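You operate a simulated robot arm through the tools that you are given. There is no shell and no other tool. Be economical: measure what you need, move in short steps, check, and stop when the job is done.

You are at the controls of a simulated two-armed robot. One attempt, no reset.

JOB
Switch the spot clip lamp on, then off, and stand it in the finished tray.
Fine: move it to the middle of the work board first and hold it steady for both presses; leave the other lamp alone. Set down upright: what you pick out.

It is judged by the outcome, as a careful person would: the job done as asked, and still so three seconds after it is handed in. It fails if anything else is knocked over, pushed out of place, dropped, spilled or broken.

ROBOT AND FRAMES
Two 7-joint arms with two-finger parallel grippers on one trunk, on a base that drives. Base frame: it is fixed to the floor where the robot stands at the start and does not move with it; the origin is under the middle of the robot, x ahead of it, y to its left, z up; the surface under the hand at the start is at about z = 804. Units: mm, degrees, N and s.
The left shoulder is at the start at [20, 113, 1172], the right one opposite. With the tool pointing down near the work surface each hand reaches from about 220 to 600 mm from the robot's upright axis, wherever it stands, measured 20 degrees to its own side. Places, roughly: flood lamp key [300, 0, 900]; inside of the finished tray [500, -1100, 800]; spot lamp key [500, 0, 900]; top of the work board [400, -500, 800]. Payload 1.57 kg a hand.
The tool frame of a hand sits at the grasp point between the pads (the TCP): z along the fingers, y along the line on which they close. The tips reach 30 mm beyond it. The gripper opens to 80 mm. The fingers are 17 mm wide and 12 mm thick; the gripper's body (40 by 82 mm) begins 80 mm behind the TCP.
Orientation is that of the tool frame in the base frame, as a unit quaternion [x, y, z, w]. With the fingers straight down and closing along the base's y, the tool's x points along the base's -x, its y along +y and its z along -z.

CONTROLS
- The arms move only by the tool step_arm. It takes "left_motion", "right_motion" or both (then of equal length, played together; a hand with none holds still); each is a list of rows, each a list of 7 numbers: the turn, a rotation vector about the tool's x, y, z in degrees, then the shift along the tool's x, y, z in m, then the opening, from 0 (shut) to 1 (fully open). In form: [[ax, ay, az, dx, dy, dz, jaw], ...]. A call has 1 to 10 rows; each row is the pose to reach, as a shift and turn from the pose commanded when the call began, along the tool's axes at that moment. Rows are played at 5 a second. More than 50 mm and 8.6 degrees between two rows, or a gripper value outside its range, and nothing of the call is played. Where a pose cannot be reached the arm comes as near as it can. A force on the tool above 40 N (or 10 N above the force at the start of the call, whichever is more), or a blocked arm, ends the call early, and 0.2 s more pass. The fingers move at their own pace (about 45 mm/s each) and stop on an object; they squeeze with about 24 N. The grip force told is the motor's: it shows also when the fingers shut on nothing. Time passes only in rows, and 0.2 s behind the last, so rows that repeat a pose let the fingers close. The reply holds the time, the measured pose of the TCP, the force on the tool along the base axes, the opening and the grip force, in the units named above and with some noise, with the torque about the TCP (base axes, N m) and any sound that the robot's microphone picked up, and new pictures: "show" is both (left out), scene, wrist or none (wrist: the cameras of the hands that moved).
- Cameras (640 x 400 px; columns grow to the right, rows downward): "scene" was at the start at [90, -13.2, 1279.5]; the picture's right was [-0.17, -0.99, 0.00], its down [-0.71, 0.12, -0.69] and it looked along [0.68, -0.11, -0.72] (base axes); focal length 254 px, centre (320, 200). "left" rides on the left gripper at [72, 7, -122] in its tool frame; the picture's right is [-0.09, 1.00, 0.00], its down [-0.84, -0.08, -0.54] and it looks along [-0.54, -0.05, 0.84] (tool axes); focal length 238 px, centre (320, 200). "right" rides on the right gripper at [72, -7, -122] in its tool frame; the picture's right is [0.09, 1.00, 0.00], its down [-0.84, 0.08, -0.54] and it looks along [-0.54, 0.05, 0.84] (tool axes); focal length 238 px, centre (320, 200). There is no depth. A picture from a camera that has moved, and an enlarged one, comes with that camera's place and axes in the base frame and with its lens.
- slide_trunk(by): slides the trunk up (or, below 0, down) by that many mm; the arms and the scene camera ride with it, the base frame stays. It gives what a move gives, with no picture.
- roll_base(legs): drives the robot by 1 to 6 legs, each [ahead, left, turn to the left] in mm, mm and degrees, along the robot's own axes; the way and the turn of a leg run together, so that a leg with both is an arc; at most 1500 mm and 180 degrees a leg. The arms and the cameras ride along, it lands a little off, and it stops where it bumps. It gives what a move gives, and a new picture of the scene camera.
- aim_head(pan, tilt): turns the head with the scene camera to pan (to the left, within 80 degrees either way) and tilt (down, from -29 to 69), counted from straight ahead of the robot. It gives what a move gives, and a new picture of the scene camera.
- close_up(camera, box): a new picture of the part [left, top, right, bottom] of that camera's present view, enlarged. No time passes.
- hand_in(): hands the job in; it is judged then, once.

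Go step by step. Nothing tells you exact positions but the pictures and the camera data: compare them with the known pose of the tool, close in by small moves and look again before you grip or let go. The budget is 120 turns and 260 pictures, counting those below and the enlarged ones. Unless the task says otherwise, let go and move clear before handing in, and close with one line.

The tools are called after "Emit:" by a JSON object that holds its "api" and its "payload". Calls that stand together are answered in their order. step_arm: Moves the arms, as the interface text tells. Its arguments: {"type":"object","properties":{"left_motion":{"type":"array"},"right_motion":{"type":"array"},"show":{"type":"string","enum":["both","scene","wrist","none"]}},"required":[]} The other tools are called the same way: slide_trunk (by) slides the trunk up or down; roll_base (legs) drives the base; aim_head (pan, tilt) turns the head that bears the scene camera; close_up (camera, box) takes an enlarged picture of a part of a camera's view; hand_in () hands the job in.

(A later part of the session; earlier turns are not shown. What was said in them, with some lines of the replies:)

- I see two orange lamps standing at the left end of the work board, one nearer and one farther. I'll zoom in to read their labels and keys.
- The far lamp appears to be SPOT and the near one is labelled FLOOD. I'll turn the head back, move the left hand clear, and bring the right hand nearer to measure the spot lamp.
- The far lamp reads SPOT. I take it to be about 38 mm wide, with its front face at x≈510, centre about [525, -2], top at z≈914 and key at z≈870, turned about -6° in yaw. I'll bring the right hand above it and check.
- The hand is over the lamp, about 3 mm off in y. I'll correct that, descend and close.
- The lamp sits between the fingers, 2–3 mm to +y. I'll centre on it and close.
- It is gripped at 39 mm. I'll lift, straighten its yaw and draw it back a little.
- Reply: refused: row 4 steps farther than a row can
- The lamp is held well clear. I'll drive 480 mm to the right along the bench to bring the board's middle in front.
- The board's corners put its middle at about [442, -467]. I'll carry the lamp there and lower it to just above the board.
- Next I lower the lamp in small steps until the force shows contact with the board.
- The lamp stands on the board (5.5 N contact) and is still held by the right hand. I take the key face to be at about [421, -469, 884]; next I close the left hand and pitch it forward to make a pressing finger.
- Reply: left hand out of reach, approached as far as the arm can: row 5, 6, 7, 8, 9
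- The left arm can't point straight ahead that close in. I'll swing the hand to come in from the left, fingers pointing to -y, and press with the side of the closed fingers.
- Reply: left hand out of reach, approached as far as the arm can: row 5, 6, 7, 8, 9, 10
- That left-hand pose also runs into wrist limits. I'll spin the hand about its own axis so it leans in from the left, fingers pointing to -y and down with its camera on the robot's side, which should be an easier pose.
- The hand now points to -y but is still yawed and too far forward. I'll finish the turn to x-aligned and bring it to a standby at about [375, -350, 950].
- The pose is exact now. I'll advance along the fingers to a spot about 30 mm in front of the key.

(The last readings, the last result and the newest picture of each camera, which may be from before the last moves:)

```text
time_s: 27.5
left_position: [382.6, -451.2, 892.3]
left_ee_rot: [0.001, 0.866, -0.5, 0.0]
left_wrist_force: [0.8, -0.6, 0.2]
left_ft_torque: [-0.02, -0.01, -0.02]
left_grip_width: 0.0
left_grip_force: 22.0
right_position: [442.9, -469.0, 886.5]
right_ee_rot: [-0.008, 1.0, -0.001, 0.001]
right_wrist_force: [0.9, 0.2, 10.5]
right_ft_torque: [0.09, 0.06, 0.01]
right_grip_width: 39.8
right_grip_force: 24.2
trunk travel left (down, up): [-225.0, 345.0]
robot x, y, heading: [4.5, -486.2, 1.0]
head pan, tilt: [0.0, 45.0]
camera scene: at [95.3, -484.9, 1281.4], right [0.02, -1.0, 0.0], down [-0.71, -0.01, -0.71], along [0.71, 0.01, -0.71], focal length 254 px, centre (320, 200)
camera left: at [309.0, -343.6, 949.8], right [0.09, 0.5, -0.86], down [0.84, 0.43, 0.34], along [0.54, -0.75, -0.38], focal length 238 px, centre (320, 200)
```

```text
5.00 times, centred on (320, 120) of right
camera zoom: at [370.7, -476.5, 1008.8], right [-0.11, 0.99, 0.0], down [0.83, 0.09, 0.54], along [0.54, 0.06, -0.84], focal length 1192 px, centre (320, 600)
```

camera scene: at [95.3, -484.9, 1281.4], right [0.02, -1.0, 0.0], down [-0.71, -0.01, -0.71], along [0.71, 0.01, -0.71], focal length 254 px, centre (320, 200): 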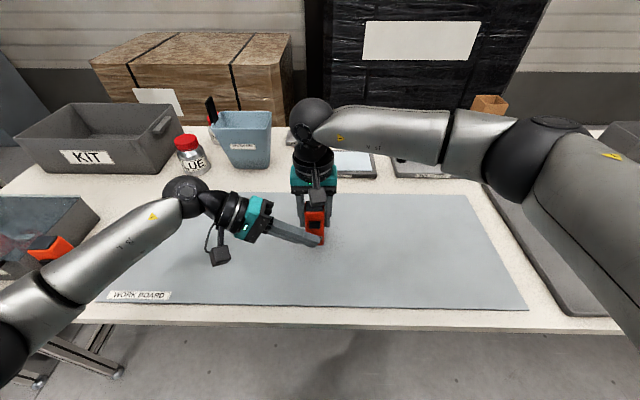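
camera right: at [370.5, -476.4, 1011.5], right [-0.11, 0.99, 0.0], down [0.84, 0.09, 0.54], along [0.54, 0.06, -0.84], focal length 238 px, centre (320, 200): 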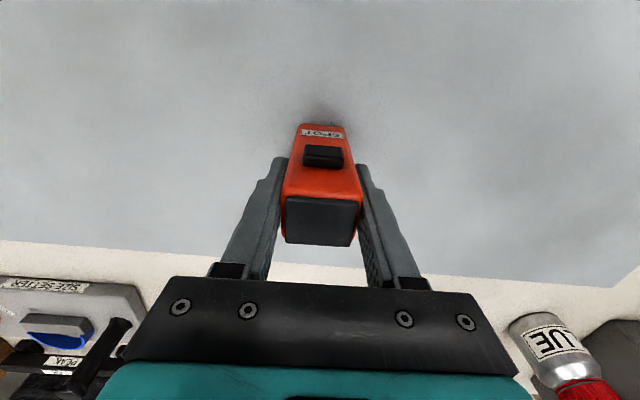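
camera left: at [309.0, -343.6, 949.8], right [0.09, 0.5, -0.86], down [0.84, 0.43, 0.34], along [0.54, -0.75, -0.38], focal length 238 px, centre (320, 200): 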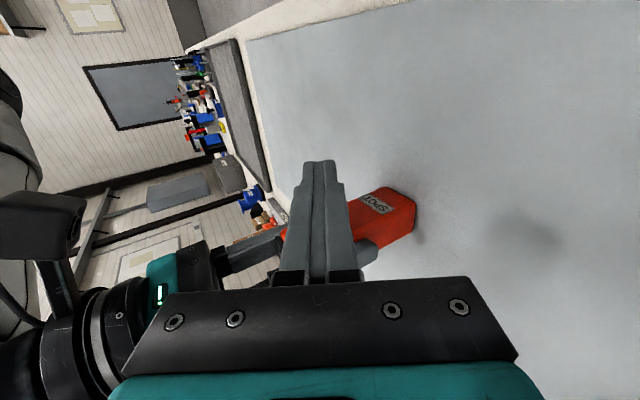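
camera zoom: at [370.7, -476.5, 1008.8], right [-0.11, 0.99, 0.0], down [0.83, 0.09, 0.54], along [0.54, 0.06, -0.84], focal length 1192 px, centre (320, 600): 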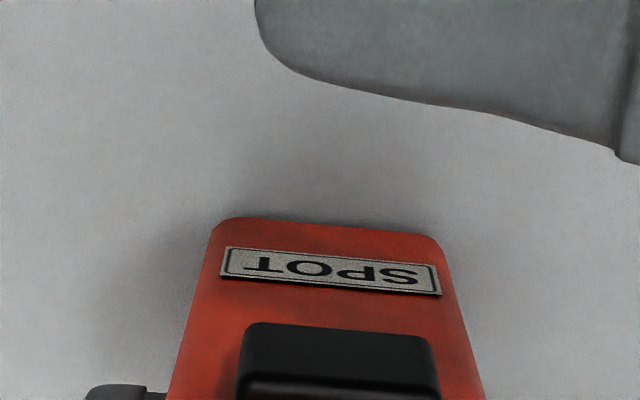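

The finger is in front of the lamp; I'll raise it 4 mm and bring it to a few mm from the key face before pressing.

Emit:
{"api": "step_arm", "payload": {"left_motion": [[0, 0, 0, -0.008, -0.0035, -0.002, 0], [0, 0, 0, -0.016, -0.0035, -0.002, 0], [0, 0, 0, -0.024, -0.0035, -0.002, 0], [0, 0, 0, -0.024, -0.0035, -0.002, 0]], "show": "none"}}

Emit:
{"api": "close_up", "payload": {"camera": "scene", "box": [282, 190, 346, 230]}}

Emit:
{"api": "close_up", "payload": {"camera": "right", "box": [240, 100, 400, 200]}}

```text
time_s: 28.5
left_position: [404.4, -449.4, 897.6]
left_ee_rot: [0.001, 0.866, -0.499, 0.0]
left_wrist_force: [1.1, 0.2, 0.0]
left_ft_torque: [-0.01, -0.01, -0.01]
left_grip_width: 0.0
left_grip_force: 21.5
right_position: [443.0, -468.5, 886.8]
right_ee_rot: [-0.008, 1.0, -0.002, 0.001]
right_wrist_force: [0.2, 0.0, 9.1]
right_ft_torque: [0.06, 0.08, 0.02]
right_grip_width: 39.8
right_grip_force: 24.0
trunk travel left (down, up): [-225.0, 345.0]
robot x, y, heading: [1.9, -484.5, 1.1]
head pan, tilt: [0.0, 45.0]
```

```text
10.00 times, centred on (314, 210) of scene
camera zoom: at [95.4, -484.9, 1281.4], right [0.02, -1.0, 0.0], down [-0.71, -0.01, -0.71], along [0.71, 0.01, -0.71], focal length 2542 px, centre (380, 100)
```

zoom: 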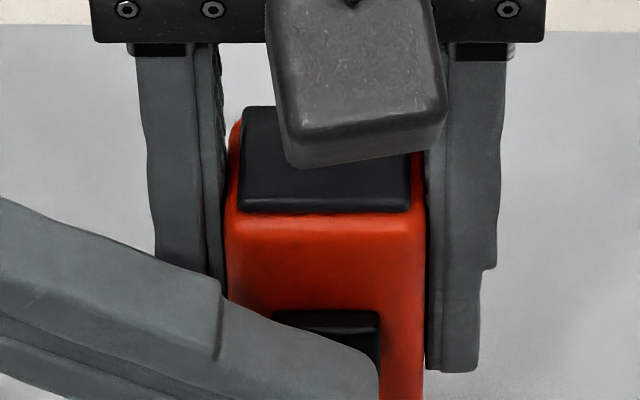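

```text
4.00 times, centred on (320, 150) of right
camera zoom: at [370.7, -476.5, 1008.7], right [-0.11, 0.99, 0.0], down [0.83, 0.09, 0.54], along [0.54, 0.06, -0.84], focal length 953 px, centre (320, 400)
```

zoom: 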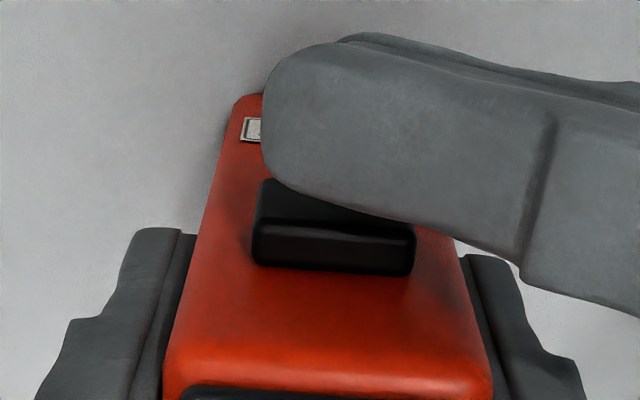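

It is well aligned. I'll press gently along +x, watching force and sound.

Emit:
{"api": "step_arm", "payload": {"left_motion": [[0, 0, 0, -0.004, 0, 0, 0], [0, 0, 0, -0.007, 0, 0, 0], [0, 0, 0, -0.009, 0, 0, 0]], "show": "none"}}

Emit:
{"api": "close_up", "payload": {"camera": "right", "box": [240, 100, 400, 200]}}

```text
time_s: 29.3
left_position: [415.0, -449.2, 896.6]
left_ee_rot: [0.001, 0.866, -0.5, 0.0]
left_wrist_force: [-3.5, 0.6, -1.4]
left_ft_torque: [0.01, 0.0, -0.01]
left_grip_width: 0.0
left_grip_force: 21.8
right_position: [442.9, -469.4, 886.7]
right_ee_rot: [-0.008, 1.0, -0.001, 0.001]
right_wrist_force: [0.9, 0.0, 8.2]
right_ft_torque: [0.11, 0.24, -0.02]
right_grip_width: 39.4
right_grip_force: 23.7
trunk travel left (down, up): [-225.0, 345.0]
robot x, y, heading: [3.1, -485.9, 0.8]
head pan, tilt: [0.0, 45.0]
heard: click
```

```text
4.00 times, centred on (320, 150) of right
camera zoom: at [370.7, -476.5, 1008.7], right [-0.11, 0.99, 0.0], down [0.83, 0.09, 0.54], along [0.54, 0.06, -0.84], focal length 953 px, centre (320, 400)
```

zoom: 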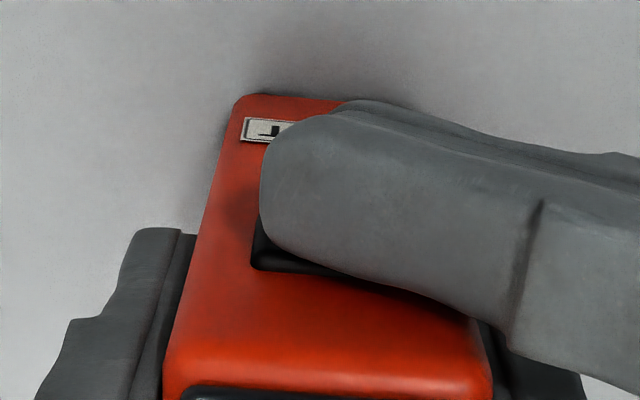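

A click was heard. I'll back off 12 mm and see whether the lamp is lit.

Emit:
{"api": "step_arm", "payload": {"left_motion": [[0, 0, 0, 0.006, 0, 0, 0], [0, 0, 0, 0.012, 0, 0, 0], [0, 0, 0, 0.014, 0, 0, 0]], "show": "none"}}

Emit:
{"api": "close_up", "payload": {"camera": "right", "box": [240, 100, 400, 260]}}

Emit:
{"api": "close_up", "payload": {"camera": "scene", "box": [274, 180, 354, 250]}}

```text
time_s: 30.1
left_position: [401.0, -449.6, 898.1]
left_ee_rot: [0.0, 0.866, -0.5, 0.0]
left_wrist_force: [0.8, 0.2, -0.2]
left_ft_torque: [0.01, 0.0, -0.01]
left_grip_width: 0.1
left_grip_force: 21.6
right_position: [442.3, -469.2, 886.3]
right_ee_rot: [-0.008, 1.0, 0.0, 0.001]
right_wrist_force: [-0.5, -1.8, 7.9]
right_ft_torque: [0.12, 0.02, 0.03]
right_grip_width: 39.7
right_grip_force: 24.0
trunk travel left (down, up): [-225.0, 345.0]
robot x, y, heading: [6.7, -484.1, 1.0]
head pan, tilt: [0.0, 45.0]
```

```text
2.50 times, centred on (320, 180) of right
camera zoom: at [370.8, -476.5, 1008.7], right [-0.11, 0.99, 0.0], down [0.83, 0.09, 0.54], along [0.54, 0.06, -0.84], focal length 596 px, centre (320, 250)
```

zoom: 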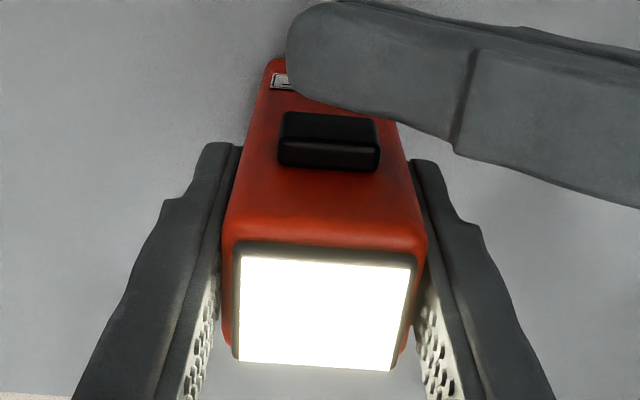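

```text
5.71 times, centred on (314, 215) of scene
camera zoom: at [95.4, -484.9, 1281.4], right [0.02, -1.0, 0.0], down [-0.71, -0.01, -0.71], along [0.71, 0.01, -0.71], focal length 1452 px, centre (354, 114)
```

zoom: 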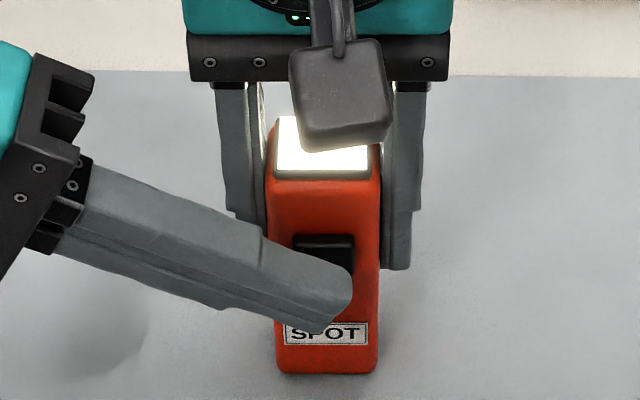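

The lamp is on. I'll press once more the same way, then back off.

Emit:
{"api": "step_arm", "payload": {"left_motion": [[0, 0, 0, -0.005, 0, 0, 0], [0, 0, 0, -0.009, 0, 0, 0], [0, 0, 0, -0.012, 0, 0, 0], [0, 0, 0, -0.014, 0, 0, 0]], "show": "none"}}

Emit:
{"api": "close_up", "payload": {"camera": "right", "box": [240, 100, 400, 260]}}

```text
time_s: 31.1
left_position: [415.0, -448.1, 897.0]
left_ee_rot: [0.0, 0.866, -0.5, -0.001]
left_wrist_force: [-2.6, 0.2, 0.0]
left_ft_torque: [-0.03, 0.06, -0.02]
left_grip_width: 0.0
left_grip_force: 20.4
right_position: [443.1, -468.5, 885.7]
right_ee_rot: [-0.008, 1.0, -0.002, 0.001]
right_wrist_force: [0.9, -0.4, 6.9]
right_ft_torque: [0.12, 0.21, 0.02]
right_grip_width: 39.7
right_grip_force: 24.4
trunk travel left (down, up): [-225.0, 345.0]
robot x, y, heading: [5.1, -487.9, 1.0]
head pan, tilt: [0.0, 45.0]
heard: click
```

```text
2.50 times, centred on (320, 180) of right
camera zoom: at [370.8, -476.5, 1008.7], right [-0.11, 0.99, 0.0], down [0.83, 0.09, 0.54], along [0.54, 0.06, -0.84], focal length 596 px, centre (320, 250)
```

zoom: 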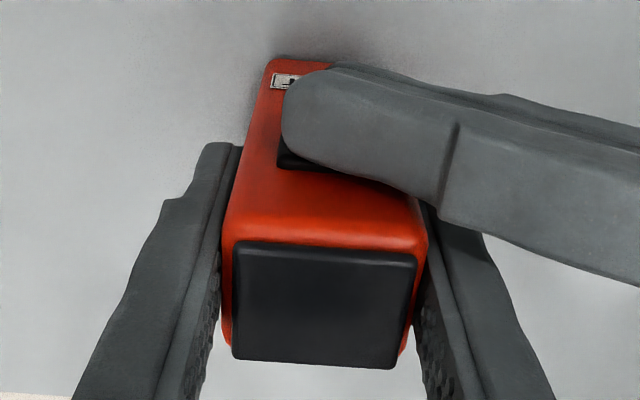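

It clicked again and the lamp is off. I'll withdraw the left hand well clear, then lift the lamp.

Emit:
{"api": "step_arm", "payload": {"left_motion": [[0, 0, 0, 0.015, 0, 0, 0], [0, 0, 0, 0.035, 0, 0, 0], [0, 0, 0, 0.035, 0, -0.04, 0], [0, 0, 0, 0.035, 0, -0.08, 0], [0, 0, 0, 0.035, 0, -0.12, 0], [0, 0, 0, 0.035, -0.03, -0.16, 0], [0, 0, 0, 0.035, -0.07, -0.18, 0], [0, 0, 0, 0.035, -0.07, -0.18, 0]]}}

Emit:
{"api": "close_up", "payload": {"camera": "right", "box": [240, 100, 400, 260]}}

```text
time_s: 32.9
left_position: [378.1, -328.6, 1047.7]
left_ee_rot: [0.001, 0.867, -0.499, 0.001]
left_wrist_force: [-0.6, 1.2, -0.5]
left_ft_torque: [-0.01, 0.02, -0.05]
left_grip_width: 0.0
left_grip_force: 21.9
right_position: [442.7, -468.5, 886.0]
right_ee_rot: [-0.007, 1.0, 0.0, 0.001]
right_wrist_force: [0.7, 0.4, 6.3]
right_ft_torque: [0.08, 0.0, 0.02]
right_grip_width: 39.6
right_grip_force: 23.9
trunk travel left (down, up): [-225.0, 345.0]
robot x, y, heading: [6.5, -487.6, 0.8]
head pan, tilt: [0.0, 45.0]
camera scene: at [95.5, -484.9, 1281.4], right [0.02, -1.0, 0.0], down [-0.71, -0.01, -0.71], along [0.71, 0.01, -0.71], focal length 254 px, centre (320, 200)
camera left: at [306.1, -221.6, 1104.3], right [0.09, 0.5, -0.86], down [0.84, 0.43, 0.34], along [0.54, -0.75, -0.38], focal length 238 px, centre (320, 200)
```

scene: 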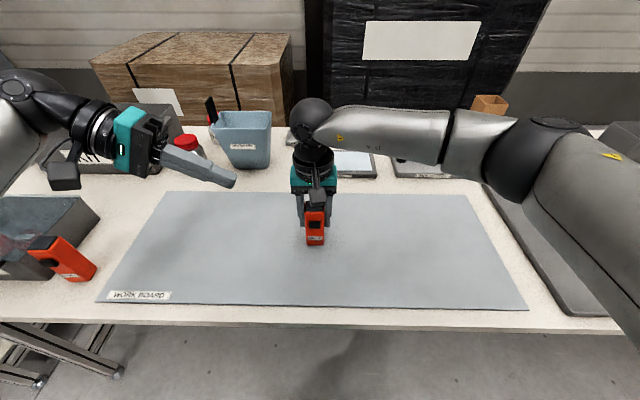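
left: 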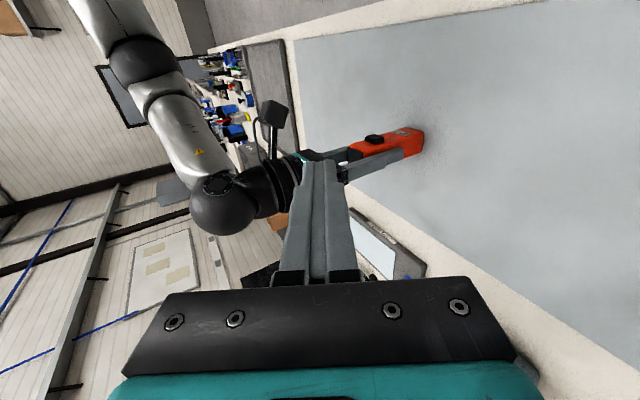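

```text
2.50 times, centred on (320, 180) of right
camera zoom: at [370.8, -476.6, 1008.7], right [-0.11, 0.99, 0.0], down [0.83, 0.09, 0.54], along [0.54, 0.06, -0.84], focal length 596 px, centre (320, 250)
```

zoom: 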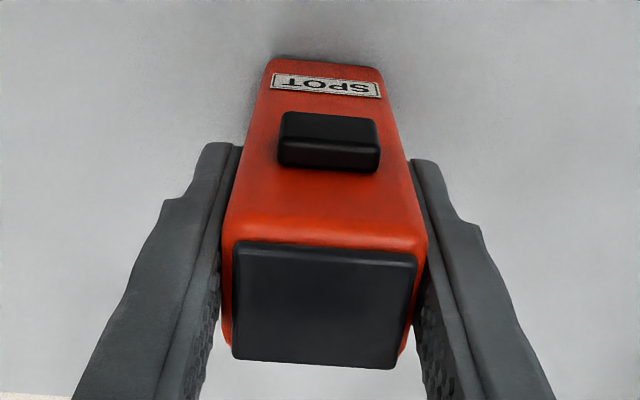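

The lamp is off and standing. I'll lift it 130 mm, then drive 560 mm right to the tray.

Emit:
{"api": "step_arm", "payload": {"right_motion": [[0, 0, 0, 0, 0, -0.03, 0.3], [0, 0, 0, 0, 0, -0.07, 0.3], [0, 0, 0, 0, 0, -0.11, 0.3], [0, 0, 0, 0, 0, -0.14, 0.3], [0, 0, 0, 0, 0, -0.14, 0.3]], "show": "none"}}

Emit:
{"api": "roll_base", "payload": {"legs": [[0, -560, 0]]}}

```text
time_s: 34.1
left_position: [379.9, -328.6, 1046.9]
left_ee_rot: [0.001, 0.866, -0.5, 0.0]
left_wrist_force: [0.6, -0.6, 0.5]
left_ft_torque: [0.05, 0.01, 0.0]
left_grip_width: 0.0
left_grip_force: 21.3
right_position: [441.4, -468.3, 1027.0]
right_ee_rot: [-0.008, 1.0, -0.001, 0.0]
right_wrist_force: [0.4, -1.2, -0.5]
right_ft_torque: [-0.01, -0.05, 0.01]
right_grip_width: 39.9
right_grip_force: 23.8
trunk travel left (down, up): [-225.0, 345.0]
robot x, y, heading: [4.0, -487.8, 1.0]
head pan, tilt: [0.0, 45.0]
```

```text
time_s: 37.3
left_position: [387.7, -894.9, 1048.3]
left_ee_rot: [0.005, 0.866, -0.5, -0.002]
left_wrist_force: [0.1, -0.3, 0.6]
left_ft_torque: [0.02, 0.02, -0.01]
left_grip_width: 0.0
left_grip_force: 21.5
right_position: [448.5, -1035.5, 1026.3]
right_ee_rot: [-0.003, 1.0, -0.001, 0.0]
right_wrist_force: [-0.2, 1.6, -1.6]
right_ft_torque: [0.01, -0.02, -0.01]
right_grip_width: 39.4
right_grip_force: 23.7
trunk travel left (down, up): [-225.0, 345.0]
robot x, y, heading: [13.3, -1046.8, 0.4]
head pan, tilt: [0.0, 45.0]
camera scene: at [102.1, -1049.4, 1281.4], right [0.01, -1.0, 0.0], down [-0.71, 0.0, -0.71], along [0.71, 0.0, -0.71], focal length 254 px, centre (320, 200)
```

scene: 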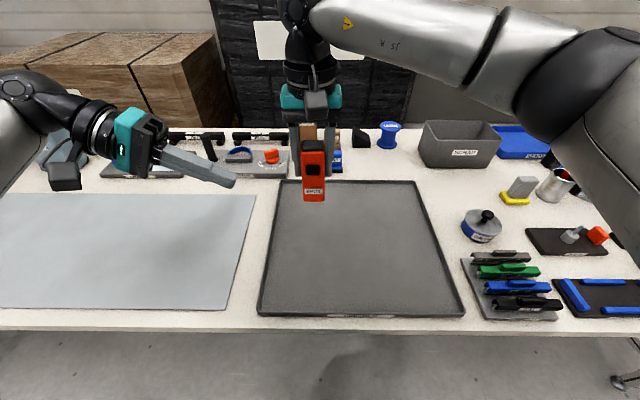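

A dark rimmed tray lies ahead, its middle at about [450, -1130], close to the stated finished-tray place. I'll check for a label before placing.

Emit:
{"api": "close_up", "payload": {"camera": "scene", "box": [250, 170, 474, 330]}}

Emit:
{"api": "close_up", "payload": {"camera": "right", "box": [0, 0, 640, 400]}}

```text
2.50 times, centred on (362, 250) of scene
camera zoom: at [102.1, -1049.4, 1281.4], right [0.01, -1.0, 0.0], down [-0.71, 0.0, -0.71], along [0.71, 0.0, -0.71], focal length 635 px, centre (215, 75)
```

zoom: 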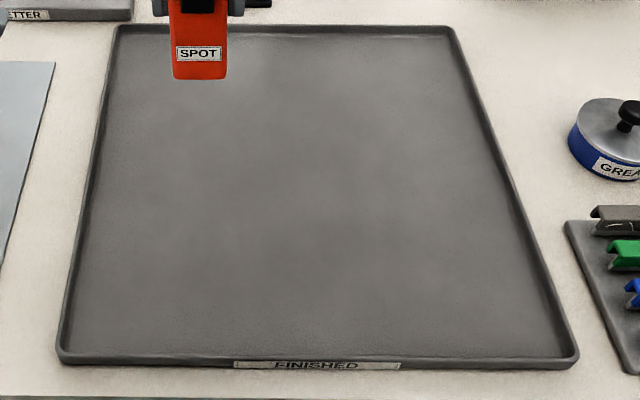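

```text
1.00 times, centred on (320, 200) of right (not enlarged: the box is as wide or as high as the picture)
camera zoom: at [376.1, -1043.0, 1148.8], right [-0.1, 1.0, 0.0], down [0.84, 0.08, 0.54], along [0.54, 0.05, -0.84], focal length 238 px, centre (320, 200)
```

zoom: 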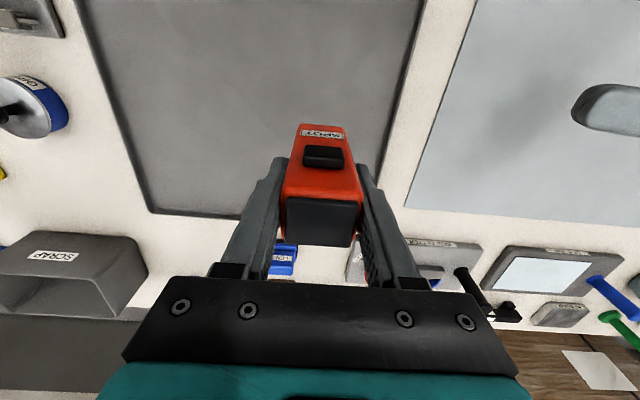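

It is labelled FINISHED. I'll move the lamp 95 mm right over the tray's middle and lower it close to the floor.

Emit:
{"api": "step_arm", "payload": {"right_motion": [[0, 0, 0, 0, -0.045, 0, 0.3], [0, 0, 0, 0, -0.095, 0, 0.3], [0, 0, 0, 0, -0.095, 0.04, 0.3], [0, 0, 0, 0, -0.095, 0.08, 0.3], [0, 0, 0, 0, -0.095, 0.11, 0.3], [0, 0, 0, 0, -0.095, 0.126, 0.3], [0, 0, 0, 0, -0.095, 0.126, 0.3]]}}

```text
time_s: 38.9
left_position: [387.7, -895.4, 1048.8]
left_ee_rot: [0.005, 0.866, -0.5, -0.002]
left_wrist_force: [-0.7, 0.4, -0.4]
left_ft_torque: [0.03, 0.0, 0.01]
left_grip_width: 0.0
left_grip_force: 21.7
right_position: [447.6, -1130.1, 900.8]
right_ee_rot: [-0.003, 1.0, -0.001, 0.0]
right_wrist_force: [-0.1, 0.1, -1.0]
right_ft_torque: [0.0, -0.02, 0.02]
right_grip_width: 39.5
right_grip_force: 24.0
trunk travel left (down, up): [-225.0, 345.0]
robot x, y, heading: [8.7, -1053.4, 0.3]
head pan, tilt: [0.0, 45.0]
camera scene: at [102.1, -1049.1, 1281.4], right [0.01, -1.0, 0.0], down [-0.71, 0.0, -0.71], along [0.71, 0.0, -0.71], focal length 254 px, centre (320, 200)
camera right: at [376.1, -1137.8, 1023.3], right [-0.1, 1.0, 0.0], down [0.84, 0.08, 0.54], along [0.54, 0.05, -0.84], focal length 238 px, centre (320, 200)
```

scene: 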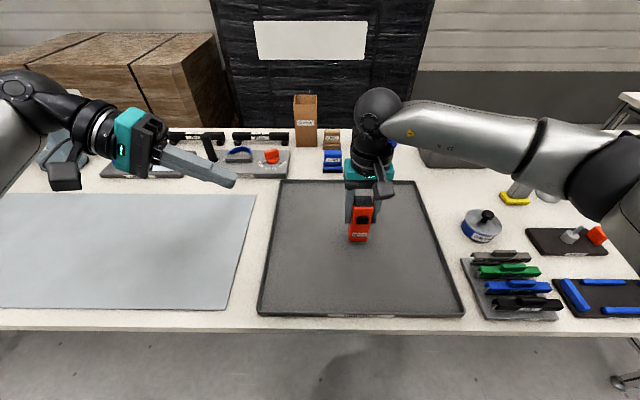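
right: 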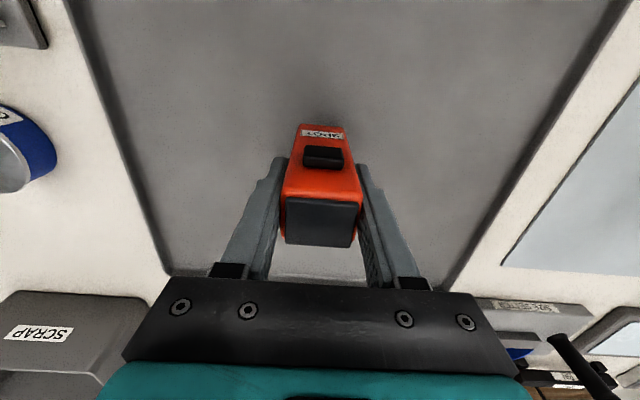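

Now over the middle of the tray; lowering in small steps until contact.

Emit:
{"api": "step_arm", "payload": {"right_motion": [[0, 0, 0, 0, 0, 0.003, 0.3], [0, 0, 0, 0, 0, 0.006, 0.3], [0, 0, 0, 0, 0, 0.009, 0.3], [0, 0, 0, 0, 0, 0.009, 0.3]], "show": "none"}}

```text
time_s: 39.9
left_position: [386.4, -895.9, 1048.7]
left_ee_rot: [0.005, 0.866, -0.5, -0.003]
left_wrist_force: [0.7, 0.3, 0.2]
left_ft_torque: [0.01, 0.0, -0.02]
left_grip_width: 0.3
left_grip_force: 21.3
right_position: [449.1, -1130.3, 891.9]
right_ee_rot: [-0.003, 1.0, -0.001, 0.0]
right_wrist_force: [0.0, -0.1, -1.2]
right_ft_torque: [0.01, 0.02, 0.03]
right_grip_width: 39.3
right_grip_force: 23.8
trunk travel left (down, up): [-225.0, 345.0]
robot x, y, heading: [7.8, -1051.1, 0.1]
head pan, tilt: [0.0, 45.0]
```

Emit:
{"api": "step_arm", "payload": {"right_motion": [[0, 0, 0, 0, 0, 0.001, 0.3], [0, 0, 0, 0, 0, 0.002, 0.3], [0, 0, 0, 0, 0, 0.003, 0.3], [0, 0, 0, 0, 0, 0.003, 0.3]], "show": "none"}}

```text
time_s: 40.9
left_position: [386.6, -897.0, 1048.8]
left_ee_rot: [0.005, 0.866, -0.5, -0.002]
left_wrist_force: [-0.2, 0.2, 0.1]
left_ft_torque: [0.0, 0.01, -0.01]
left_grip_width: 0.4
left_grip_force: 21.0
right_position: [447.8, -1131.3, 888.3]
right_ee_rot: [-0.003, 1.0, 0.0, 0.0]
right_wrist_force: [0.0, 0.4, -1.2]
right_ft_torque: [0.0, 0.01, 0.0]
right_grip_width: 39.5
right_grip_force: 24.1
trunk travel left (down, up): [-225.0, 345.0]
robot x, y, heading: [11.3, -1050.0, 0.3]
head pan, tilt: [0.0, 45.0]
```

Emit:
{"api": "step_arm", "payload": {"right_motion": [[0, 0, 0, 0, 0, 0.001, 0.3], [0, 0, 0, 0, 0, 0.002, 0.3], [0, 0, 0, 0, 0, 0.002, 0.3]], "show": "none"}}

```text
time_s: 41.7
left_position: [387.3, -895.4, 1048.1]
left_ee_rot: [0.005, 0.866, -0.5, -0.002]
left_wrist_force: [0.3, -0.5, 0.9]
left_ft_torque: [0.02, -0.01, 0.02]
left_grip_width: 0.0
left_grip_force: 20.9
right_position: [449.2, -1131.1, 886.6]
right_ee_rot: [-0.003, 1.0, 0.0, 0.0]
right_wrist_force: [0.2, -0.7, -0.3]
right_ft_torque: [0.02, 0.0, -0.01]
right_grip_width: 39.7
right_grip_force: 24.1
trunk travel left (down, up): [-225.0, 345.0]
robot x, y, heading: [9.2, -1049.2, 0.3]
head pan, tilt: [0.0, 45.0]
```

Emit:
{"api": "step_arm", "payload": {"right_motion": [[0, 0, 0, 0, 0, 0.001, 0.3], [0, 0, 0, 0, 0, 0.0015, 0.3], [0, 0, 0, 0, 0, 0.0015, 0.3]], "show": "none"}}

```text
time_s: 42.5
left_position: [387.1, -894.9, 1047.9]
left_ee_rot: [0.004, 0.866, -0.5, -0.002]
left_wrist_force: [0.5, 0.1, -0.7]
left_ft_torque: [-0.04, 0.0, 0.0]
left_grip_width: 0.1
left_grip_force: 21.3
right_position: [449.2, -1130.9, 886.5]
right_ee_rot: [-0.003, 1.0, 0.0, 0.001]
right_wrist_force: [-0.8, -1.2, 5.6]
right_ft_torque: [-0.01, 0.12, 0.03]
right_grip_width: 39.5
right_grip_force: 24.3
trunk travel left (down, up): [-225.0, 345.0]
robot x, y, heading: [10.6, -1050.2, 0.2]
head pan, tilt: [0.0, 45.0]
```

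Contact with the tray floor at 5.6 N. I'll open the fingers slowly to 64 mm and then rise straight up.

Emit:
{"api": "step_arm", "payload": {"right_motion": [[0, 0, 0, 0, 0, 0, 0.55], [0, 0, 0, 0, 0, 0, 0.7], [0, 0, 0, 0, 0, 0, 0.8], [0, 0, 0, 0, 0, 0, 0.8]], "show": "wrist"}}

```text
time_s: 43.5
left_position: [387.0, -895.0, 1047.9]
left_ee_rot: [0.005, 0.866, -0.499, -0.001]
left_wrist_force: [-0.1, 0.3, 0.4]
left_ft_torque: [0.01, 0.02, 0.02]
left_grip_width: 0.0
left_grip_force: 20.6
right_position: [449.3, -1131.3, 884.5]
right_ee_rot: [-0.003, 1.0, -0.002, 0.001]
right_wrist_force: [-0.1, 1.0, 0.0]
right_ft_torque: [-0.01, 0.0, 0.03]
right_grip_width: 64.2
right_grip_force: 0.0
trunk travel left (down, up): [-225.0, 345.0]
robot x, y, heading: [9.8, -1049.7, 0.5]
head pan, tilt: [0.0, 45.0]
camera right: at [376.8, -1138.4, 1008.0], right [-0.1, 1.0, 0.0], down [0.84, 0.08, 0.54], along [0.54, 0.05, -0.84], focal length 238 px, centre (320, 200)
```

right: 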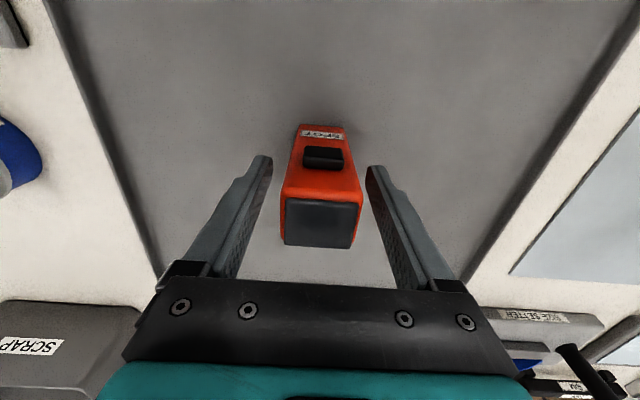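

Emit:
{"api": "step_arm", "payload": {"right_motion": [[0, 0, 0, 0, 0, -0.02, 0.8], [0, 0, 0, 0, 0, -0.05, 0.8], [0, 0, 0, 0, 0, -0.09, 0.8], [0, 0, 0, 0, 0, -0.13, 0.8], [0, 0, 0, 0, -0.04, -0.16, 0.8], [0, 0, 0, 0, -0.08, -0.16, 0.8], [0, 0, 0, 0, -0.12, -0.16, 0.8]]}}

Emit:
{"api": "close_up", "payload": {"camera": "scene", "box": [310, 180, 410, 260]}}

Emit:
{"api": "aim_head", "payload": {"pan": 50, "tilt": 30}}

```text
time_s: 45.1
left_position: [385.2, -895.6, 1047.4]
left_ee_rot: [0.005, 0.866, -0.499, -0.002]
left_wrist_force: [0.3, 0.9, 0.5]
left_ft_torque: [0.04, 0.0, 0.02]
left_grip_width: 0.0
left_grip_force: 21.1
right_position: [447.9, -1248.9, 1044.9]
right_ee_rot: [-0.003, 1.0, -0.001, 0.0]
right_wrist_force: [-0.3, -0.4, 0.0]
right_ft_torque: [-0.03, 0.01, 0.02]
right_grip_width: 63.9
right_grip_force: 0.0
trunk travel left (down, up): [-225.0, 345.0]
robot x, y, heading: [11.7, -1047.8, 0.5]
head pan, tilt: [0.0, 45.0]
camera scene: at [101.9, -1049.6, 1281.4], right [0.01, -1.0, 0.0], down [-0.71, 0.0, -0.71], along [0.71, 0.0, -0.71], focal length 254 px, centre (320, 200)
camera right: at [376.6, -1256.4, 1167.4], right [-0.1, 1.0, 0.0], down [0.84, 0.08, 0.54], along [0.54, 0.05, -0.84], focal length 238 px, centre (320, 200)
```

scene: 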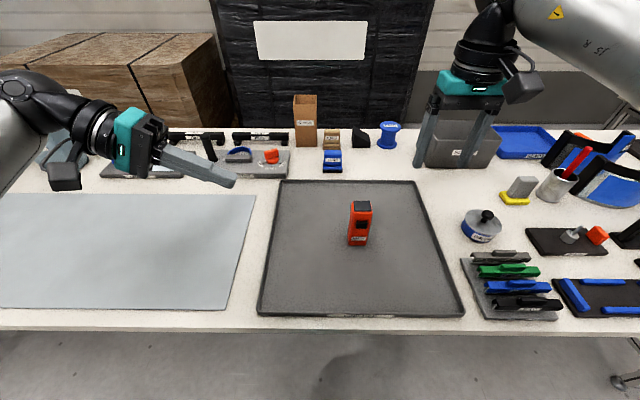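
right: 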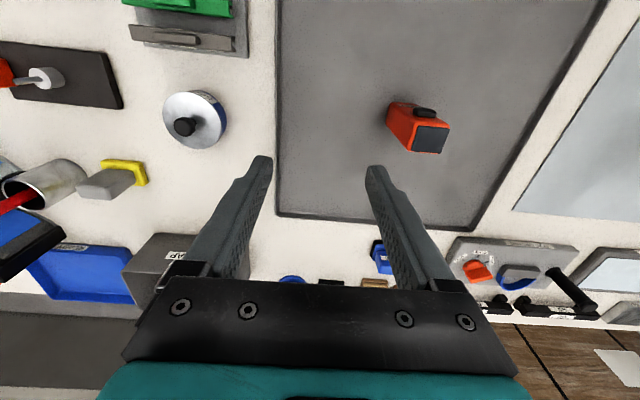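

```text
5.00 times, centred on (360, 220) of scene
camera zoom: at [101.9, -1049.6, 1281.4], right [0.01, -1.0, 0.0], down [-0.71, 0.0, -0.71], along [0.71, 0.0, -0.71], focal length 1271 px, centre (120, 100)
```

zoom: 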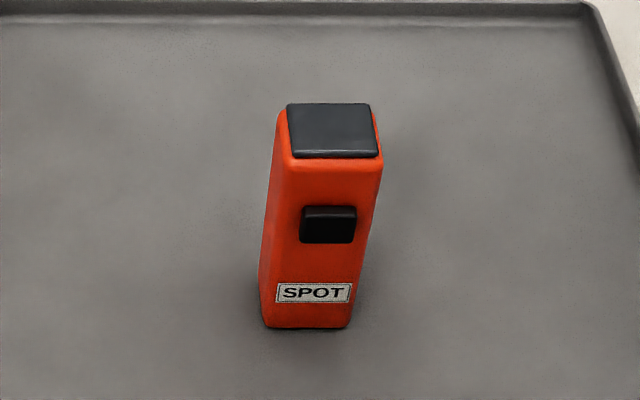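

```text
time_s: 46.3
left_position: [385.9, -895.9, 1047.5]
left_ee_rot: [0.005, 0.866, -0.5, -0.001]
left_wrist_force: [-0.5, -0.1, -0.5]
left_ft_torque: [0.0, 0.02, -0.04]
left_grip_width: 0.0
left_grip_force: 21.1
right_position: [449.3, -1248.3, 1045.5]
right_ee_rot: [-0.003, 1.0, -0.001, 0.001]
right_wrist_force: [-0.5, 0.6, -0.5]
right_ft_torque: [0.01, 0.06, 0.0]
right_grip_width: 64.2
right_grip_force: 0.1
trunk travel left (down, up): [-225.0, 345.0]
robot x, y, heading: [12.8, -1053.4, 0.9]
head pan, tilt: [50.0, 30.0]
camera scene: at [78.5, -980.0, 1304.0], right [0.77, -0.64, 0.0], down [-0.32, -0.38, -0.87], along [0.55, 0.67, -0.5], focal length 254 px, centre (320, 200)
```

scene: 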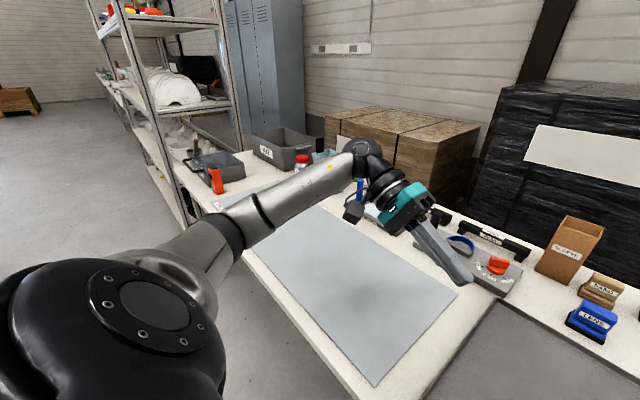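

The spot lamp stands upright and off in the finished tray, the flood lamp still stands where it was, and both hands are clear. I'm handing in.

Emit:
{"api": "hand_in", "payload": {}}

```text
The job is handed in.
```

I switched the spot lamp on and then off while holding it at the middle of the work board, then stood it upright in the finished tray; the flood lamp was not touched.
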